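You operate a simulated robot arm through the tools that you are given. There is no shell and no other tool. Be economical: measure what you need, move in short steps, check, and stop when the job is done.

Carry out the task below with a simulated robot arm. There is one attempt and no reset: what you move stays moved.

TASK
Take the thick yellow sponge and leave it on the white manual.

The check looks at the end state, three seconds after you hand in, the way a careful person would. Anything else that was tipped, shoved, dropped, spilled or broken makes it a failure.

THE ROBOT
A 7-joint arm with a two-finger parallel gripper, fixed in place. Base frame: the origin is at the foot of the arm, x ahead of it, y to its left, z up; the work surface is at about z = 0. Units: cm, degrees, N and s.
With the tool pointing down near the work surface it reaches from about 22 to 58 cm from the base axis. Its first joint turns from -66.0 to 66.0 degrees. Payload 2.5 kg.
Tool frame: the origin (TCP) lies between the finger pads and is the grasp point; the fingertips stand 2.3 cm ahead of it; z points along the fingers, y is the line along which they close. Largest opening 9.4 cm; finger width 3.8, thickness 1; the body of the gripper, 5.4 by 9.6 cm, starts 3.9 cm behind the TCP.
Orientation is that of the tool frame in the base frame, as a unit quaternion [x, y, z, w]. With the fingers straight down and closing along the base's y, the tool's x points along the base's -x, its y along +y and its z along -z.

THE INTERFACE
- The arm moves only by the tool move_arm. Its argument "rows" is text: rows parted by semicolons, each of 7 numbers parted by spaces: the turn, a rotation vector about the base's x, y, z in degrees, then the shift along the base's x, y, z in cm, then the finger opening in cm, from 0 to 9.4. In form: rx ry rz x y z hand; .... A call has 1 to 8 rows; each row is the pose to reach, as a shift and turn from the pose commanded when the call began. A row lasts 0.2 s, in which the tool goes at most 5 cm and 8.6 degrees; a call with a longer step from one row to the next is refused whole, and so is a gripper value outside its range. A pose out of reach is approached as far as the arm can. The call stops where the force on the tool passes 40 N (or 10 N more than at its start, if that is more) or the arm is blocked; 0.2 s more then pass. Each finger travels about 10.8 cm/s and halts on what it meets, pressing with about 41 N; the grip force reading is that of the motor and also rises with nothing between the fingers. The clock runs only during rows and for 0.2 s after the last one: add rows that repeat a pose to give the fingers time. The reply holds the time, the measured pose of the TCP, the force on the tool along the base axes, the opening and the grip force, in the units named above and with some noise, and new pictures: "pictures" is both (left out), scene, wrist or none.
- Cameras (640 x 400 px; columns grow to the right, rows downward): "scene" is fixed at [10.48, -39.8, 54.96]; the picture's right is [0.92, -0.39, 0.00], its down [-0.20, -0.48, -0.85] and it looks along [0.33, 0.79, -0.52] (base axes); focal length 335 px, centre (320, 200). "wrist" rides on the gripper at [8.6, 1.6, -7.4] in the tool frame; the picture's right is [-0.18, 0.98, 0.00], its down [-0.58, -0.11, -0.81] and it looks along [-0.79, -0.15, 0.59] (tool axes); focal length 243 px, centre (320, 200). There is no depth. A picture from a camera that has moved, and an enlarged one, comes with that camera's place and axes in the base frame and with its lens.
- close_up(camera, box): a new picture of the part [left, top, right, bottom] of that camera's present view, enlarged. No time passes.
- finish_job(): hands the job in; it is judged then, once.

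Go step by step. Nothing tells you positions but the pictures and the camera data: compare them with the known pose of the tool, close in by small moves and look again before you grip or let go. The budget is 90 turns and 170 pictures, counting those below and the enlarged ones. Unless the task says otherwise, let go and move clear before handing in, and close with one line.

The tools are called after ">>>" as name(argument=value, ...) on one line, values as JSON. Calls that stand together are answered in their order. move_arm: Moves the arm, as the interface text tells. Its arguments: {"type":"object","properties":{"rows":{"type":"string"},"pictures":{"type":"string","enum":["both","scene","wrist","none"]}},"required":["rows"]} The other tools are called the same way: close_up (camera, box) takes an enlarged picture of a part of a camera's view; finish_job () hands the job in.

At the start:

```text
t: 0.0
tcp_pos: [27.29, 15.15, 23.13]
tool_rot: [0.0, 1.0, 0.0, 0.0]
wrist_force: [-0.7, 0.3, -0.2]
opening: 9.4
grasp_force: 0.0
```

scene: 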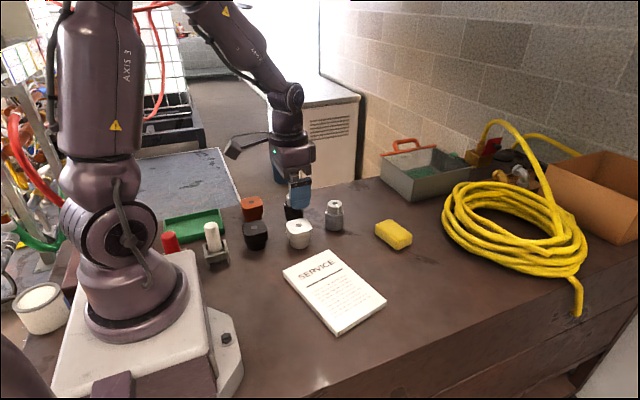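
wrist: 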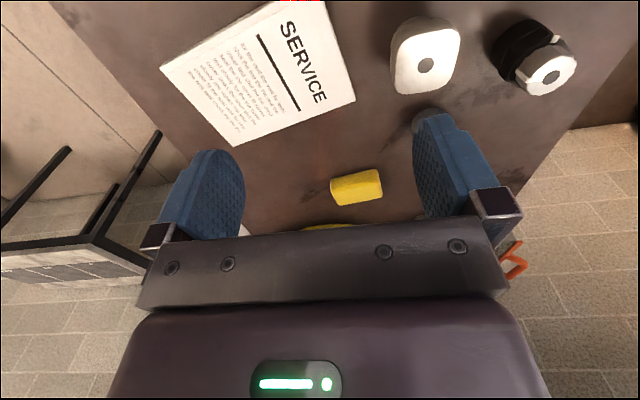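

The yellow sponge lies around (55, 17), near the edge of reach, and the manual is around (33, 6). I'll enlarge both to measure them.

>>> close_up(camera="scene", box=[350, 200, 430, 260])

>>> close_up(camera="scene", box=[230, 180, 430, 340])

```text
6.67 times, centred on (390, 230) of scene
camera zoom: at [10.48, -39.8, 54.96], right [0.92, -0.39, 0.0], down [-0.2, -0.48, -0.85], along [0.33, 0.79, -0.52], focal length 2231 px, centre (-147, 0)
```

zoom: 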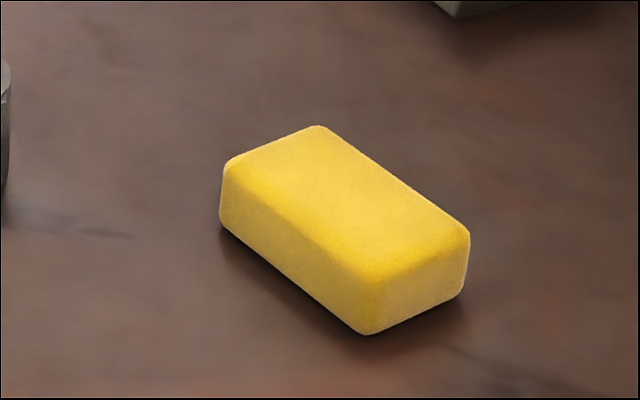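

```text
2.50 times, centred on (330, 260) of scene
camera zoom: at [10.48, -39.8, 54.96], right [0.92, -0.39, 0.0], down [-0.2, -0.48, -0.85], along [0.33, 0.79, -0.52], focal length 836 px, centre (295, 50)
```

zoom: 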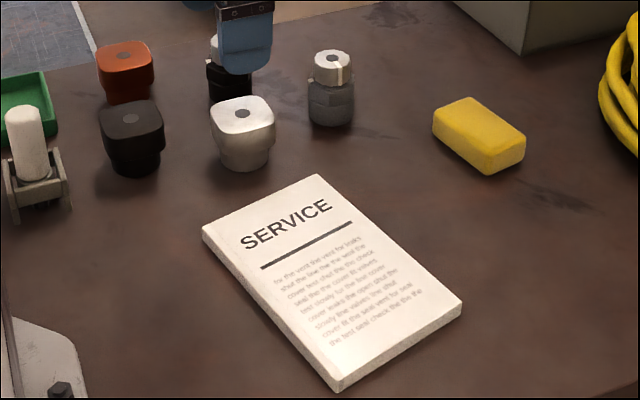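

The sponge is centred at about (55.5, 17.9), 8.3 by 5 by about 2.5 cm, with its long side about 11° off the base y axis. The manual's centre is at about (33.3, 7.8). I'll turn the tool by about -79° to close across the short side, and approach high.

>>> move_arm(rows="0 0 -8 3 0 0 9.4;0 0 -16 6 0.5 0 9.4;0 0 -24 9 1 -1 9.4;0 0 -32 12 1.5 -2 9.4;0 0 -40 15 2 -3 9.4;0 0 -48 18 2.5 -4 9.4;0 0 -56 21 2.7 -5 9.4;0 0 -64 24 2.7 -6 9.4", pictures="none")

>>> move_arm(rows="0 0 -8 2 0 -2 9.4;0 0 -15 4.2 0 -4 9.4;0 0 -15 4.2 0 -7 9.4;0 0 -15 4.2 0 -7 9.4")

```text
t: 1.8
tcp_pos: [51.5, 17.85, 17.29]
tool_rot: [0.532, 0.847, 0.0, 0.0]
wrist_force: [-0.2, -0.6, 0.4]
opening: 9.4
grasp_force: 0.0
```

```text
t: 2.8
tcp_pos: [55.53, 17.76, 10.36]
tool_rot: [0.636, 0.771, 0.001, 0.001]
wrist_force: [-1.0, -0.7, 0.2]
opening: 9.4
grasp_force: 0.1
camera wrist: at [55.52, 26.68, 17.78], right [1.0, 0.01, 0.0], down [0.0, -0.59, 0.81], along [0.0, -0.81, -0.59], focal length 243 px, centre (320, 200)
```

scene: 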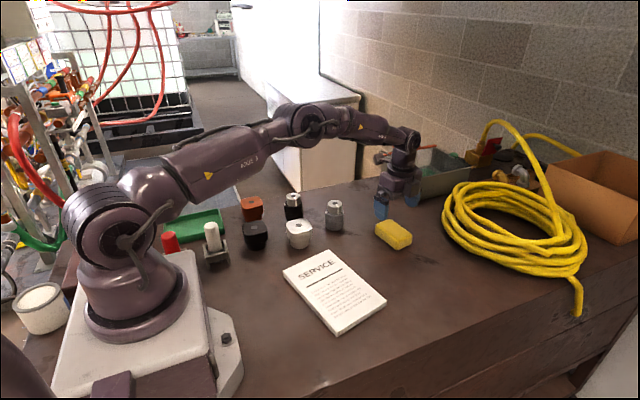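
wrist: 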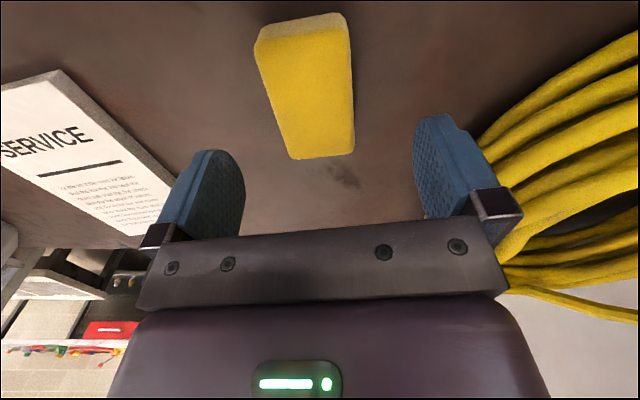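

The arm reaches, and the wrist view puts the sponge centre at about (55.1, 17.2), aligned with the fingers and with the hose well clear. I'll descend part way and check.

>>> move_arm(rows="0 0 0 -0.4 -0.7 -1.5 8.6;0 0 0 -0.4 -0.7 -3 8.6;0 0 0 -0.4 -0.7 -4.5 8.6;0 0 0 -0.4 -0.7 -4.5 8.6")

>>> close_up(camera="scene", box=[350, 190, 430, 250])

```text
t: 3.8
tcp_pos: [55.04, 17.06, 5.72]
tool_rot: [0.636, 0.772, -0.001, 0.0]
wrist_force: [-0.4, 0.2, -0.2]
opening: 8.6
grasp_force: 0.1
camera wrist: at [55.17, 25.95, 13.22], right [1.0, 0.01, 0.0], down [0.0, -0.59, 0.81], along [0.01, -0.81, -0.59], focal length 243 px, centre (320, 200)
```

scene: 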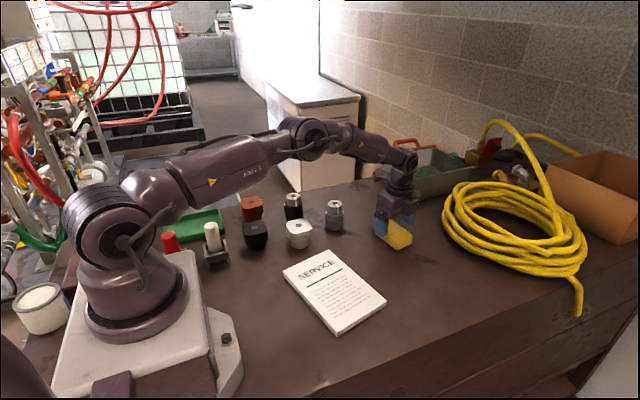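
wrist: 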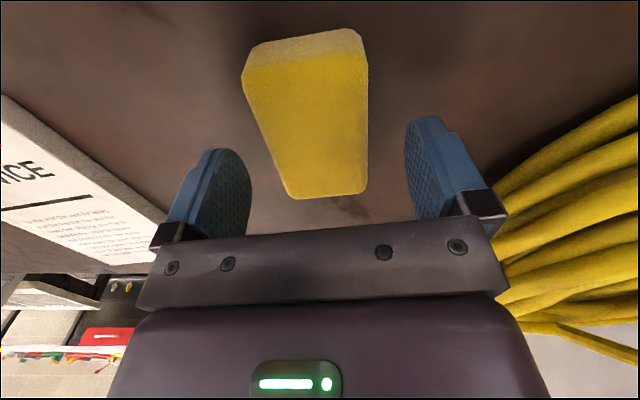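

```text
6.67 times, centred on (390, 220) of scene
camera zoom: at [10.48, -39.8, 54.96], right [0.92, -0.39, 0.0], down [-0.2, -0.48, -0.85], along [0.33, 0.79, -0.52], focal length 2231 px, centre (-147, 67)
```

zoom: 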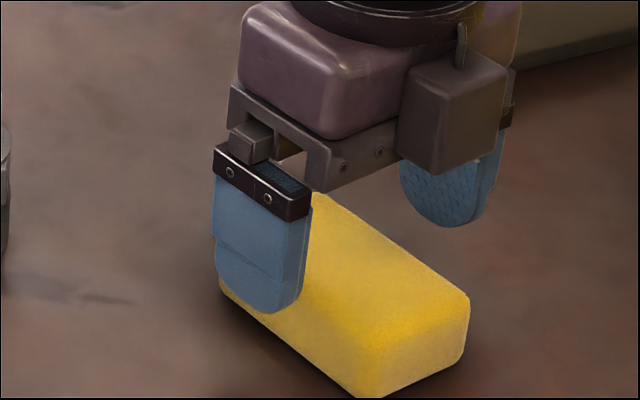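

The fingers straddle the sponge, centred lengthwise. I'll lower to about z 2.8 and close.

>>> move_arm(rows="0 0 0 0 0.1 -1.5 8.6;0 0 0 0 0.1 -2.8 8.6;0 0 0 0 0.1 -2.8 8.6;0 0 0 0 0.1 -2.8 6;0 0 0 0 0.1 -2.8 4;0 0 0 0 0.1 -2.8 3.5;0 0 0 0 0.1 -2.8 3.5")

>>> close_up(camera="scene", box=[350, 190, 430, 250])

```text
t: 5.4
tcp_pos: [55.11, 17.18, 3.1]
tool_rot: [0.636, 0.772, 0.001, -0.001]
wrist_force: [-0.7, 0.1, -0.3]
opening: 5.43
grasp_force: 40.9
camera wrist: at [55.16, 26.07, 10.54], right [1.0, 0.01, 0.0], down [0.0, -0.59, 0.81], along [0.01, -0.81, -0.59], focal length 243 px, centre (320, 200)
```

scene: 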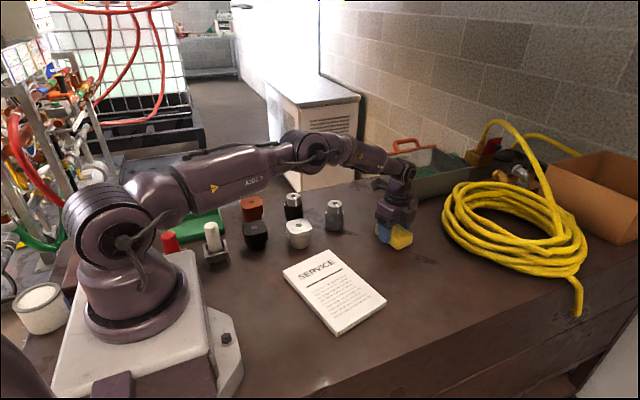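
wrist: 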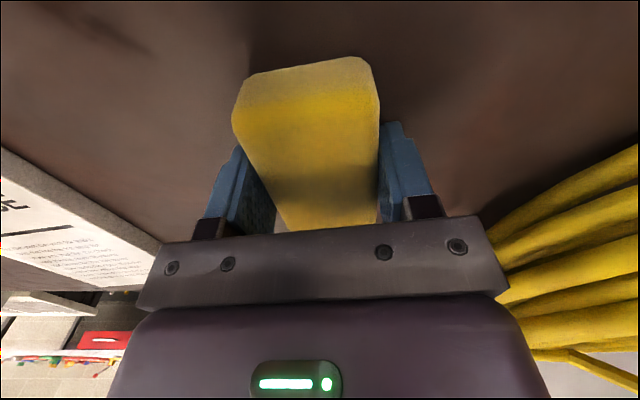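

```text
6.67 times, centred on (390, 220) of scene
camera zoom: at [10.48, -39.8, 54.96], right [0.92, -0.39, 0.0], down [-0.2, -0.48, -0.85], along [0.33, 0.79, -0.52], focal length 2231 px, centre (-147, 67)
```

zoom: 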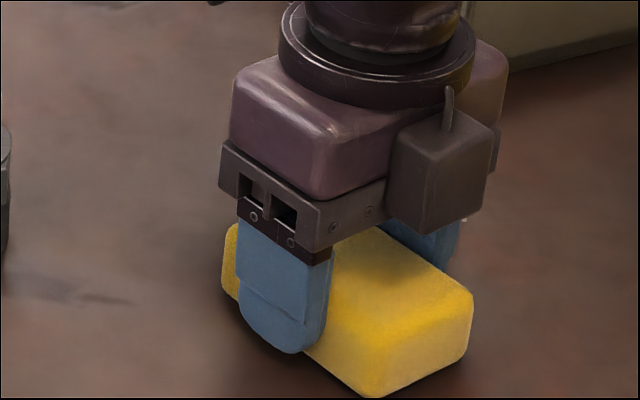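

The grip holds at 5.4 cm wide. Next: lift and carry over the manual.

>>> move_arm(rows="0 0 0 0 0 2 3.5;0 0 0 0 0 5 3.5;0 0 0 0 0 8 3.5;0 0 0 -2 -1 10 3.5;0 0 0 -5.5 -2.5 10 3.5;0 0 0 -9 -4 10 3.5;0 0 0 -12.5 -5.5 10 3.5;0 0 0 -16 -7 10 3.5", pictures="none")

>>> move_arm(rows="0 0 0 -3 -1.2 0 3.5;0 0 0 -5.8 -2.3 -1 3.5;0 0 0 -5.8 -2.3 -3 3.5;0 0 0 -5.8 -2.3 -4.5 3.5;0 0 0 -5.8 -2.3 -4.5 3.5")

>>> close_up(camera="scene", box=[260, 200, 400, 340])

```text
t: 7.2
tcp_pos: [39.09, 10.15, 13.0]
tool_rot: [0.637, 0.771, 0.0, 0.0]
wrist_force: [-0.1, -0.8, -0.1]
opening: 3.52
grasp_force: 0.1
```

```text
t: 8.4
tcp_pos: [33.29, 7.96, 8.46]
tool_rot: [0.636, 0.772, 0.0, 0.0]
wrist_force: [0.7, 0.1, 0.6]
opening: 3.49
grasp_force: 0.1
camera wrist: at [33.28, 16.79, 15.98], right [1.0, 0.01, 0.0], down [0.0, -0.59, 0.81], along [0.01, -0.81, -0.59], focal length 243 px, centre (320, 200)
```

scene: 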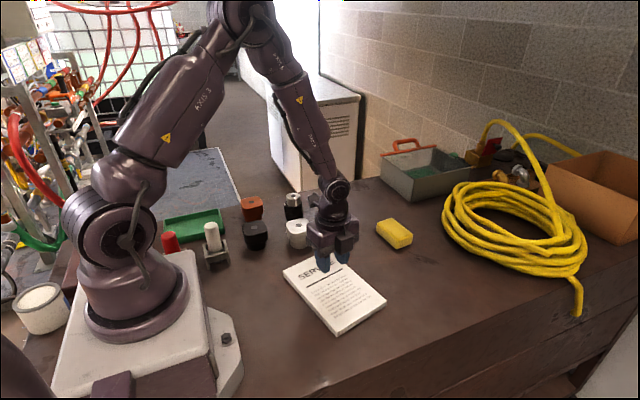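
wrist: 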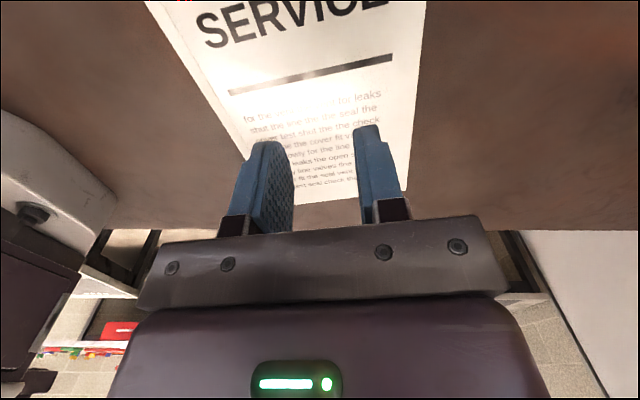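

```text
2.86 times, centred on (330, 270) of scene
camera zoom: at [10.48, -39.8, 54.96], right [0.92, -0.39, 0.0], down [-0.2, -0.48, -0.85], along [0.33, 0.79, -0.52], focal length 956 px, centre (291, 0)
```

zoom: 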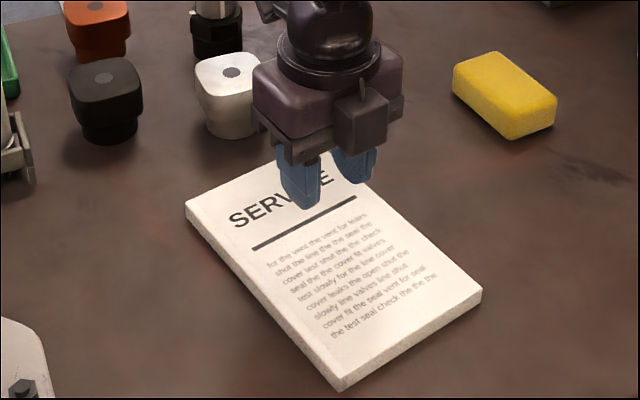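

The sponge slipped out during the lift and stayed near its spot; my grip was shallow and the lift fast. I'll check where it is now.

>>> close_up(camera="scene", box=[350, 200, 430, 260])

>>> move_arm(rows="0 0 0 0 0 2 5;0 0 0 3 1.5 4 7;0 0 0 6 3 4 8.6;0 0 0 10 4.5 4 8.6;0 0 0 14 6 4 8.6;0 0 0 18 7.5 4 8.6;0 0 0 21.7 9 2 8.6;0 0 0 21.7 9 2 8.6")

```text
6.67 times, centred on (390, 230) of scene
camera zoom: at [10.48, -39.8, 54.96], right [0.92, -0.39, 0.0], down [-0.2, -0.48, -0.85], along [0.33, 0.79, -0.52], focal length 2231 px, centre (-147, 0)
```

zoom: 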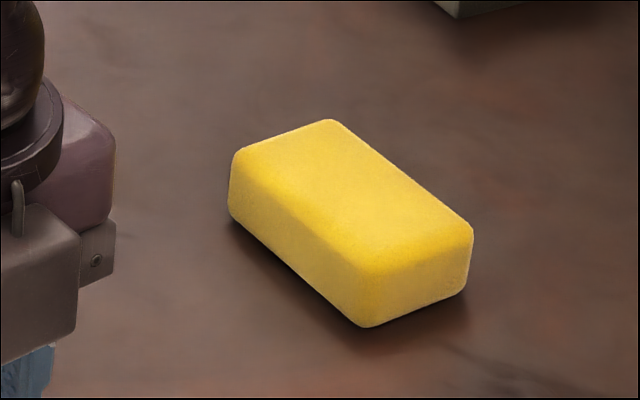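

```text
t: 10.2
tcp_pos: [54.77, 16.97, 10.26]
tool_rot: [0.637, 0.771, -0.001, -0.002]
wrist_force: [-0.3, 0.2, 0.6]
opening: 8.57
grasp_force: 0.0
camera wrist: at [54.86, 25.92, 17.8], right [1.0, 0.01, 0.0], down [0.0, -0.59, 0.81], along [0.0, -0.81, -0.59], focal length 243 px, centre (320, 200)
```

scene: 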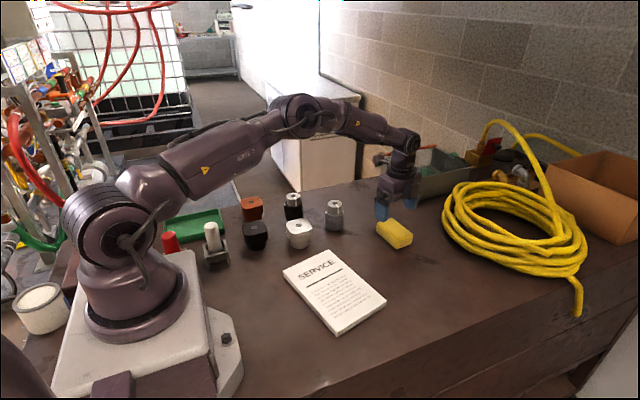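
wrist: 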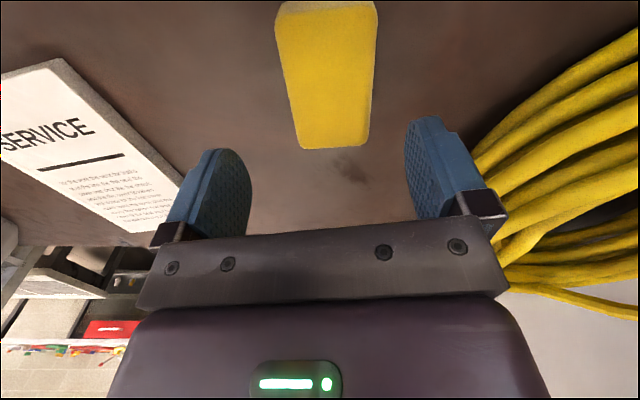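

The sponge only shifted slightly, to about (55.6, 17.4), and turned about 3°; it is about 3 cm high. I'll align, go deeper with the fingertips just above the table, close, and lift slowly.

>>> move_arm(rows="0 0 -3 0.7 0.4 -2 8.6;0 0 -3 0.7 0.4 -4 8.6;0 0 -3 0.7 0.4 -6 8.6;0 0 -3 0.7 0.4 -7.3 8.6;0 0 -3 0.7 0.4 -7.8 8.6;0 0 -3 0.7 0.4 -7.8 8.6")

>>> close_up(camera="scene", box=[350, 190, 430, 250])

```text
t: 11.6
tcp_pos: [55.66, 17.39, 2.65]
tool_rot: [0.655, 0.755, 0.0, 0.0]
wrist_force: [0.8, -0.5, -0.6]
opening: 8.6
grasp_force: 0.1
camera wrist: at [56.14, 26.23, 10.18], right [1.0, -0.05, 0.0], down [-0.03, -0.59, 0.81], along [-0.04, -0.81, -0.59], focal length 243 px, centre (320, 200)
```

scene: 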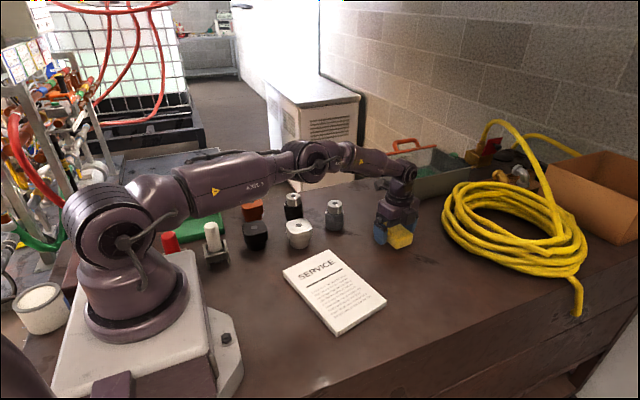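
wrist: 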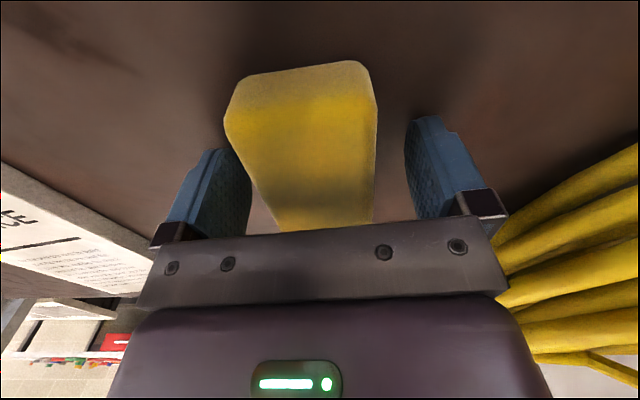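

```text
6.67 times, centred on (390, 220) of scene
camera zoom: at [10.48, -39.8, 54.96], right [0.92, -0.39, 0.0], down [-0.2, -0.48, -0.85], along [0.33, 0.79, -0.52], focal length 2231 px, centre (-147, 67)
```

zoom: 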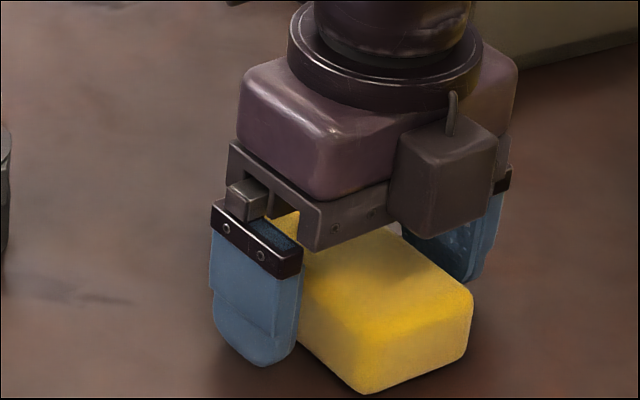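

The fingers straddle the sponge, tips just above the table. I'll close, then lift slowly by 2 cm and check.

>>> move_arm(rows="0 0 0 0 0 0 6;0 0 0 0 0 0 4;0 0 0 0 0 0 2;0 0 0 0 0 0 0;0 0 0 0 0 0 0;0 0 0 0 0 0 0", pictures="none")

>>> move_arm(rows="0 0 0 0 0 0.2 0;0 0 0 0 0 0.4 0;0 0 0 0 0 0.7 0;0 0 0 0 0 1 0;0 0 0 0 0 1.4 0;0 0 0 0 0 1.8 0;0 0 0 0 0 2 0")

>>> close_up(camera="scene", box=[350, 190, 430, 250])

```text
t: 13.0
tcp_pos: [55.67, 17.4, 2.74]
tool_rot: [0.656, 0.754, -0.001, 0.0]
wrist_force: [0.4, 0.7, 0.3]
opening: 5.4
grasp_force: 41.2
```

```text
t: 14.6
tcp_pos: [55.83, 17.44, 4.68]
tool_rot: [0.655, 0.755, 0.0, 0.0]
wrist_force: [-0.6, -0.5, -0.3]
opening: 5.39
grasp_force: 41.0
camera wrist: at [56.25, 26.23, 12.13], right [1.0, -0.05, 0.0], down [-0.03, -0.59, 0.81], along [-0.04, -0.81, -0.59], focal length 243 px, centre (320, 200)
```

scene: 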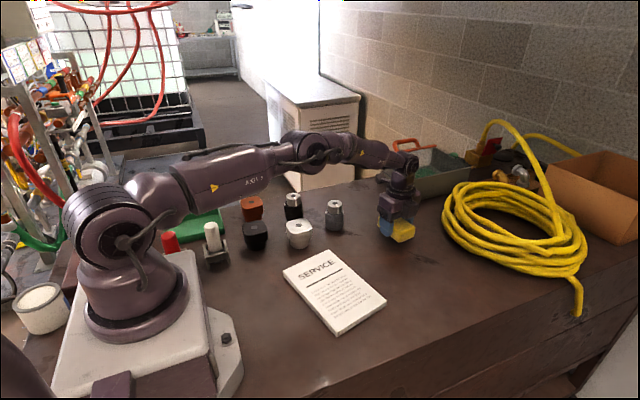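
wrist: 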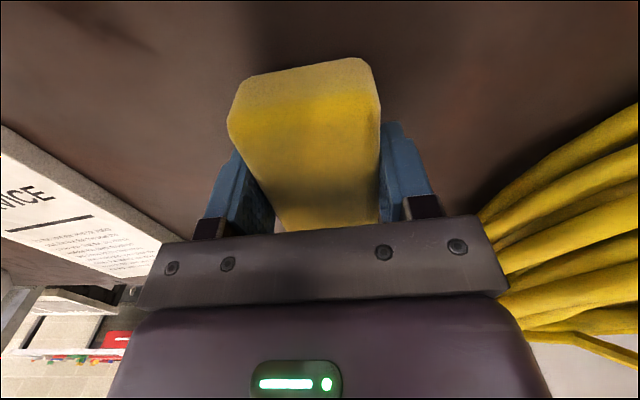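

```text
6.67 times, centred on (390, 220) of scene
camera zoom: at [10.48, -39.8, 54.96], right [0.92, -0.39, 0.0], down [-0.2, -0.48, -0.85], along [0.33, 0.79, -0.52], focal length 2231 px, centre (-147, 67)
```

zoom: 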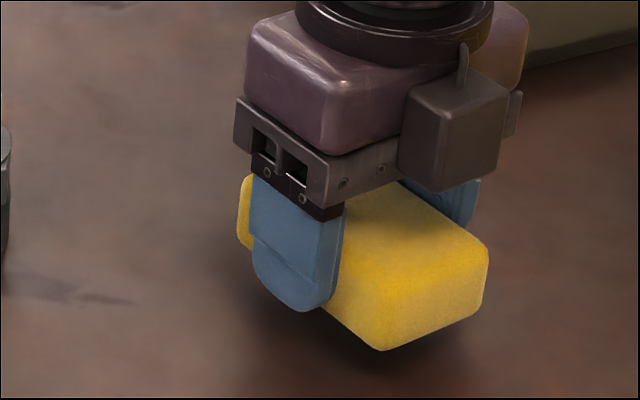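

The sponge is now held and lifted 2 cm. I'll raise it gently further.

>>> move_arm(rows="0 0 0 0 0 0.4 0;0 0 0 0 0 1 0;0 0 0 -0.5 0 1.8 0;0 0 0 -1.2 -0.4 2.6 0;0 0 0 -2.1 -0.8 3.4 0;0 0 0 -3.2 -1.2 4 0;0 0 0 -4.4 -1.7 4.3 0;0 0 0 -5.7 -2.2 4.4 0", pictures="scene")

```text
t: 16.4
tcp_pos: [49.98, 15.23, 9.04]
tool_rot: [0.656, 0.755, 0.0, 0.0]
wrist_force: [0.3, -0.4, -0.7]
opening: 5.39
grasp_force: 41.1
```

scene: 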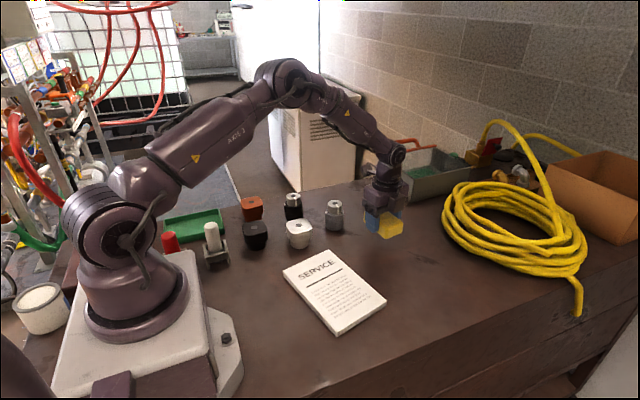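

It holds. Continuing towards the manual at the same gentle pace.

>>> move_arm(rows="0 0 0 -0.6 -0.3 0 0;0 0 0 -1.7 -0.8 0 0;0 0 0 -3 -1.4 0 0;0 0 0 -4.3 -2 0 0;0 0 0 -5.6 -2.6 0 0;0 0 0 -6.9 -3.2 0 0;0 0 0 -8 -3.7 0 0;0 0 0 -8.6 -4 0 0", pictures="none")

>>> move_arm(rows="0 0 0 -0.6 -0.3 0 0;0 0 0 -1.7 -0.8 0 0;0 0 0 -3 -1.4 0 0;0 0 0 -4.3 -2 0 0;0 0 0 -5.6 -2.6 0 0;0 0 0 -6.9 -3.2 0 0;0 0 0 -7.6 -3.6 0 0;0 0 0 -7.9 -3.7 0 0")

>>> close_up(camera="scene", box=[260, 200, 400, 340])

```text
t: 18.2
tcp_pos: [41.43, 11.37, 9.08]
tool_rot: [0.657, 0.754, 0.0, 0.0]
wrist_force: [1.0, 0.1, 0.5]
opening: 5.39
grasp_force: 41.2
```

```text
t: 20.0
tcp_pos: [33.48, 7.42, 8.91]
tool_rot: [0.656, 0.755, 0.0, 0.0]
wrist_force: [-0.4, 0.0, 0.5]
opening: 5.37
grasp_force: 40.6
camera wrist: at [33.99, 16.32, 16.51], right [1.0, -0.05, 0.0], down [-0.03, -0.59, 0.81], along [-0.04, -0.81, -0.59], focal length 243 px, centre (320, 200)
```

scene: 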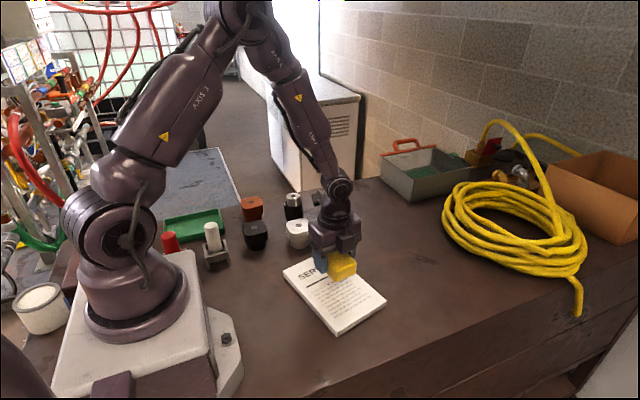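
wrist: 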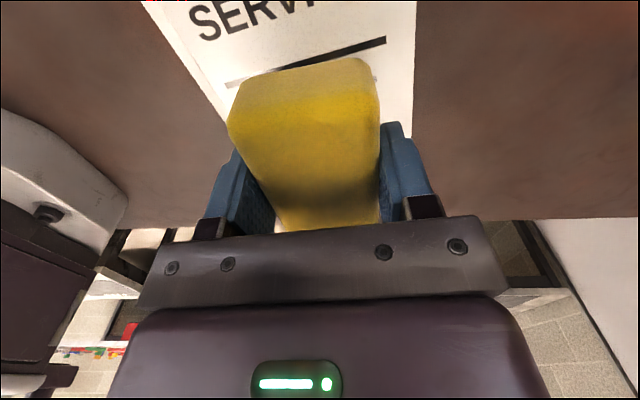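

```text
2.86 times, centred on (330, 270) of scene
camera zoom: at [10.48, -39.8, 54.96], right [0.92, -0.39, 0.0], down [-0.2, -0.48, -0.85], along [0.33, 0.79, -0.52], focal length 956 px, centre (291, 0)
```

zoom: 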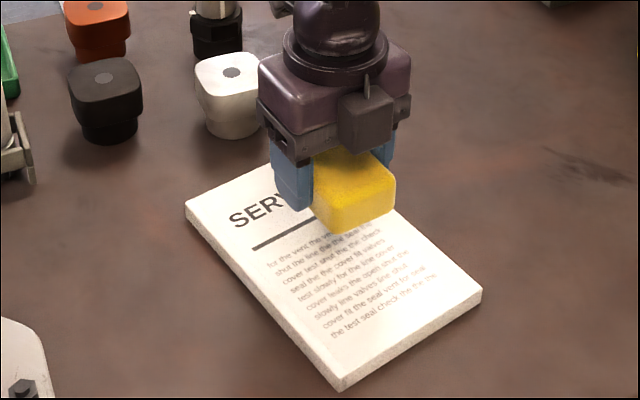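

The sponge hangs over the manual's middle; the manual is about 1.4 cm thick, so contact should come near TCP z 4.1. I'll lower gently to just above it and look.

>>> move_arm(rows="0 0 0 0 0 -0.4 0;0 0 0 0 0 -1.2 0;0 0 0 0 0 -2 0;0 0 0 0 0 -2.8 0;0 0 0 0 0 -3.5 0;0 0 0 0 0 -4 0;0 0 0 0 0 -4.3 0;0 0 0 0 0 -4.3 0", pictures="wrist")

>>> close_up(camera="scene", box=[290, 220, 390, 300])

```text
t: 21.8
tcp_pos: [33.52, 7.57, 4.83]
tool_rot: [0.656, 0.755, 0.0, 0.0]
wrist_force: [-0.2, 0.0, -0.9]
opening: 5.39
grasp_force: 40.8
camera wrist: at [34.04, 16.47, 12.28], right [1.0, -0.05, 0.0], down [-0.03, -0.59, 0.81], along [-0.04, -0.81, -0.59], focal length 243 px, centre (320, 200)
```

wrist: 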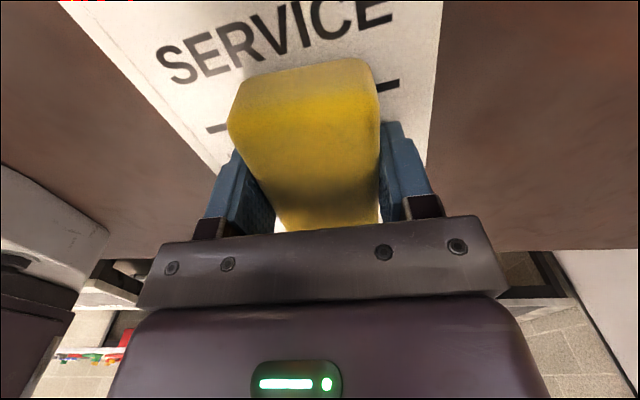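

```text
5.00 times, centred on (340, 260) of scene
camera zoom: at [10.48, -39.8, 54.96], right [0.92, -0.39, 0.0], down [-0.2, -0.48, -0.85], along [0.33, 0.79, -0.52], focal length 1673 px, centre (220, -100)
```

zoom: 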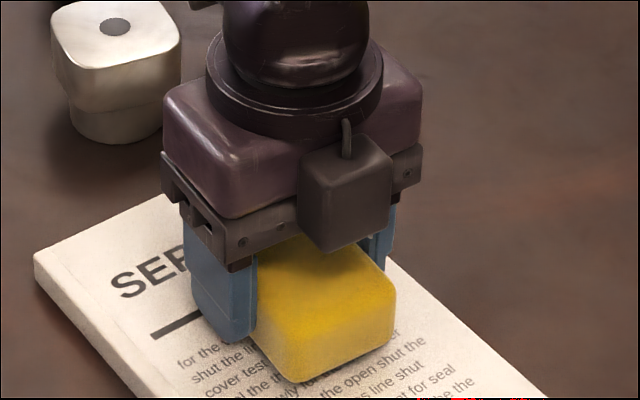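

It's just above the manual. I'll ease down a little and watch the force.

>>> move_arm(rows="0 0 0 0 0 -0.15 0;0 0 0 0 0 -0.3 0;0 0 0 0 0 -0.45 0;0 0 0 0 0 -0.45 0", pictures="none")

>>> close_up(camera="scene", box=[310, 250, 390, 310])

```text
t: 22.8
tcp_pos: [33.7, 7.6, 4.26]
tool_rot: [0.656, 0.755, 0.0, 0.0]
wrist_force: [-0.3, 0.1, -0.7]
opening: 5.4
grasp_force: 41.2
```

```text
6.67 times, centred on (350, 280) of scene
camera zoom: at [10.48, -39.8, 54.96], right [0.92, -0.39, 0.0], down [-0.2, -0.48, -0.85], along [0.33, 0.79, -0.52], focal length 2231 px, centre (120, -333)
```

zoom: 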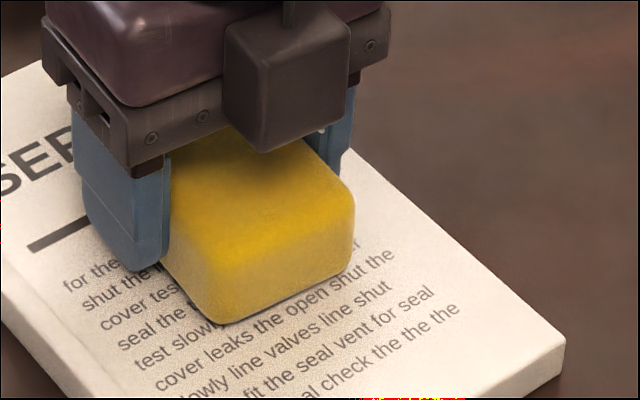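

Nearly touching, with no force yet. I'll go down a bit more until the force shows contact.

>>> move_arm(rows="0 0 0 0 0 -0.1 0;0 0 0 0 0 -0.2 0;0 0 0 0 0 -0.2 0", pictures="none")

>>> close_up(camera="scene", box=[310, 250, 390, 310])

```text
t: 23.4
tcp_pos: [33.66, 7.45, 4.29]
tool_rot: [0.657, 0.754, 0.001, 0.0]
wrist_force: [-3.0, -1.7, 12.8]
opening: 5.38
grasp_force: 40.9
stopped in row 3: the force on the tool passed its limit (the readings are from after the stop); the commanded pose is now the measured one
```

```text
6.67 times, centred on (350, 280) of scene
camera zoom: at [10.48, -39.8, 54.96], right [0.92, -0.39, 0.0], down [-0.2, -0.48, -0.85], along [0.33, 0.79, -0.52], focal length 2231 px, centre (120, -333)
```

zoom: 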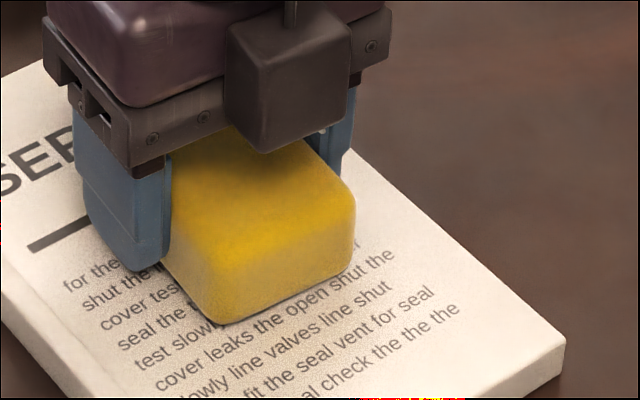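

The sponge has touched the manual. I'll open slowly, then rise straight up.

>>> move_arm(rows="0 0 0 0 0 0 5.4;0 0 0 0 0 0 5.8;0 0 0 0 0 0 6.6;0 0 0 0 0 0 7.6;0 0 0 0 0 0 7.6;0 0 0 0 0 0.5 7.6;0 0 0 0 0 1.5 7.6;0 0 0 0 0 3 7.6", pictures="none")

>>> move_arm(rows="0 0 0 0 0 2 7.6;0 0 0 0 0 5 7.6;0 0 0 0 0 9 7.6;0 0 0 0 0 12 7.6;0 0 0 0 0 12 7.6")

>>> close_up(camera="scene", box=[260, 200, 400, 340])

```text
t: 25.2
tcp_pos: [33.54, 7.44, 7.04]
tool_rot: [0.656, 0.755, 0.0, -0.001]
wrist_force: [-0.8, 0.0, 0.0]
opening: 7.59
grasp_force: 0.1
```

```text
t: 26.4
tcp_pos: [33.61, 7.48, 19.05]
tool_rot: [0.657, 0.754, 0.0, -0.001]
wrist_force: [0.4, 0.1, -0.4]
opening: 7.58
grasp_force: 0.0
camera wrist: at [34.05, 16.31, 26.64], right [1.0, -0.05, 0.0], down [-0.03, -0.59, 0.81], along [-0.04, -0.8, -0.59], focal length 243 px, centre (320, 200)
```

scene: 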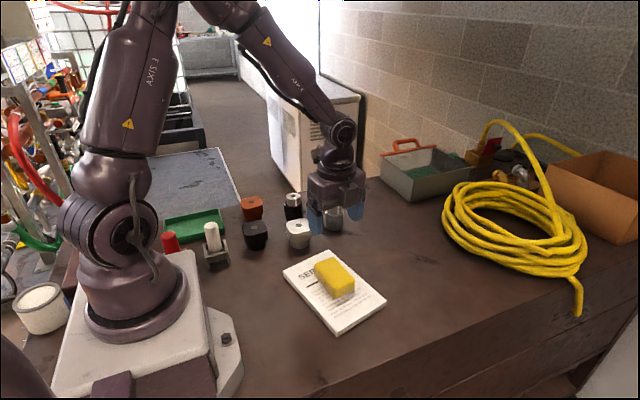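
wrist: 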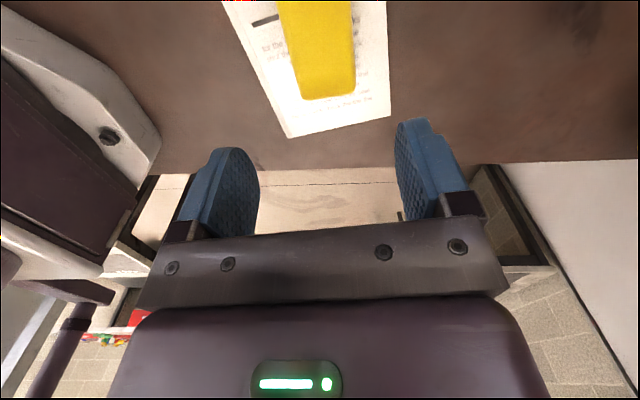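

```text
2.86 times, centred on (330, 270) of scene
camera zoom: at [10.48, -39.8, 54.96], right [0.92, -0.39, 0.0], down [-0.2, -0.48, -0.85], along [0.33, 0.79, -0.52], focal length 956 px, centre (291, 0)
```

zoom: 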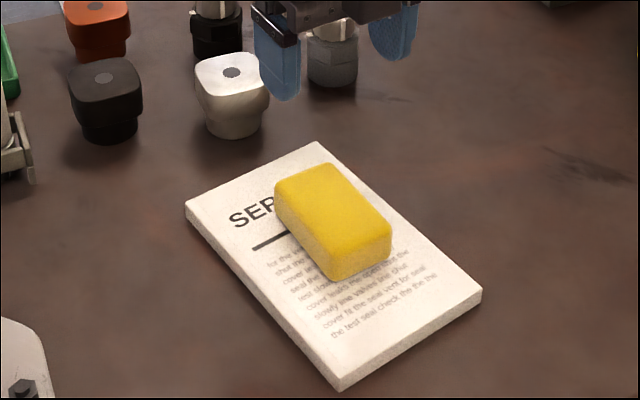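

The sponge lies flat on the manual, the manual is where it was, nothing else moved, and the gripper is clear. Handing in.

>>> finish_job()

```text
The job is handed in.
```

The yellow sponge is lying flat near the middle of the white manual, after slipping out of a first grip that was too shallow; in the last pictures nothing else looked disturbed.
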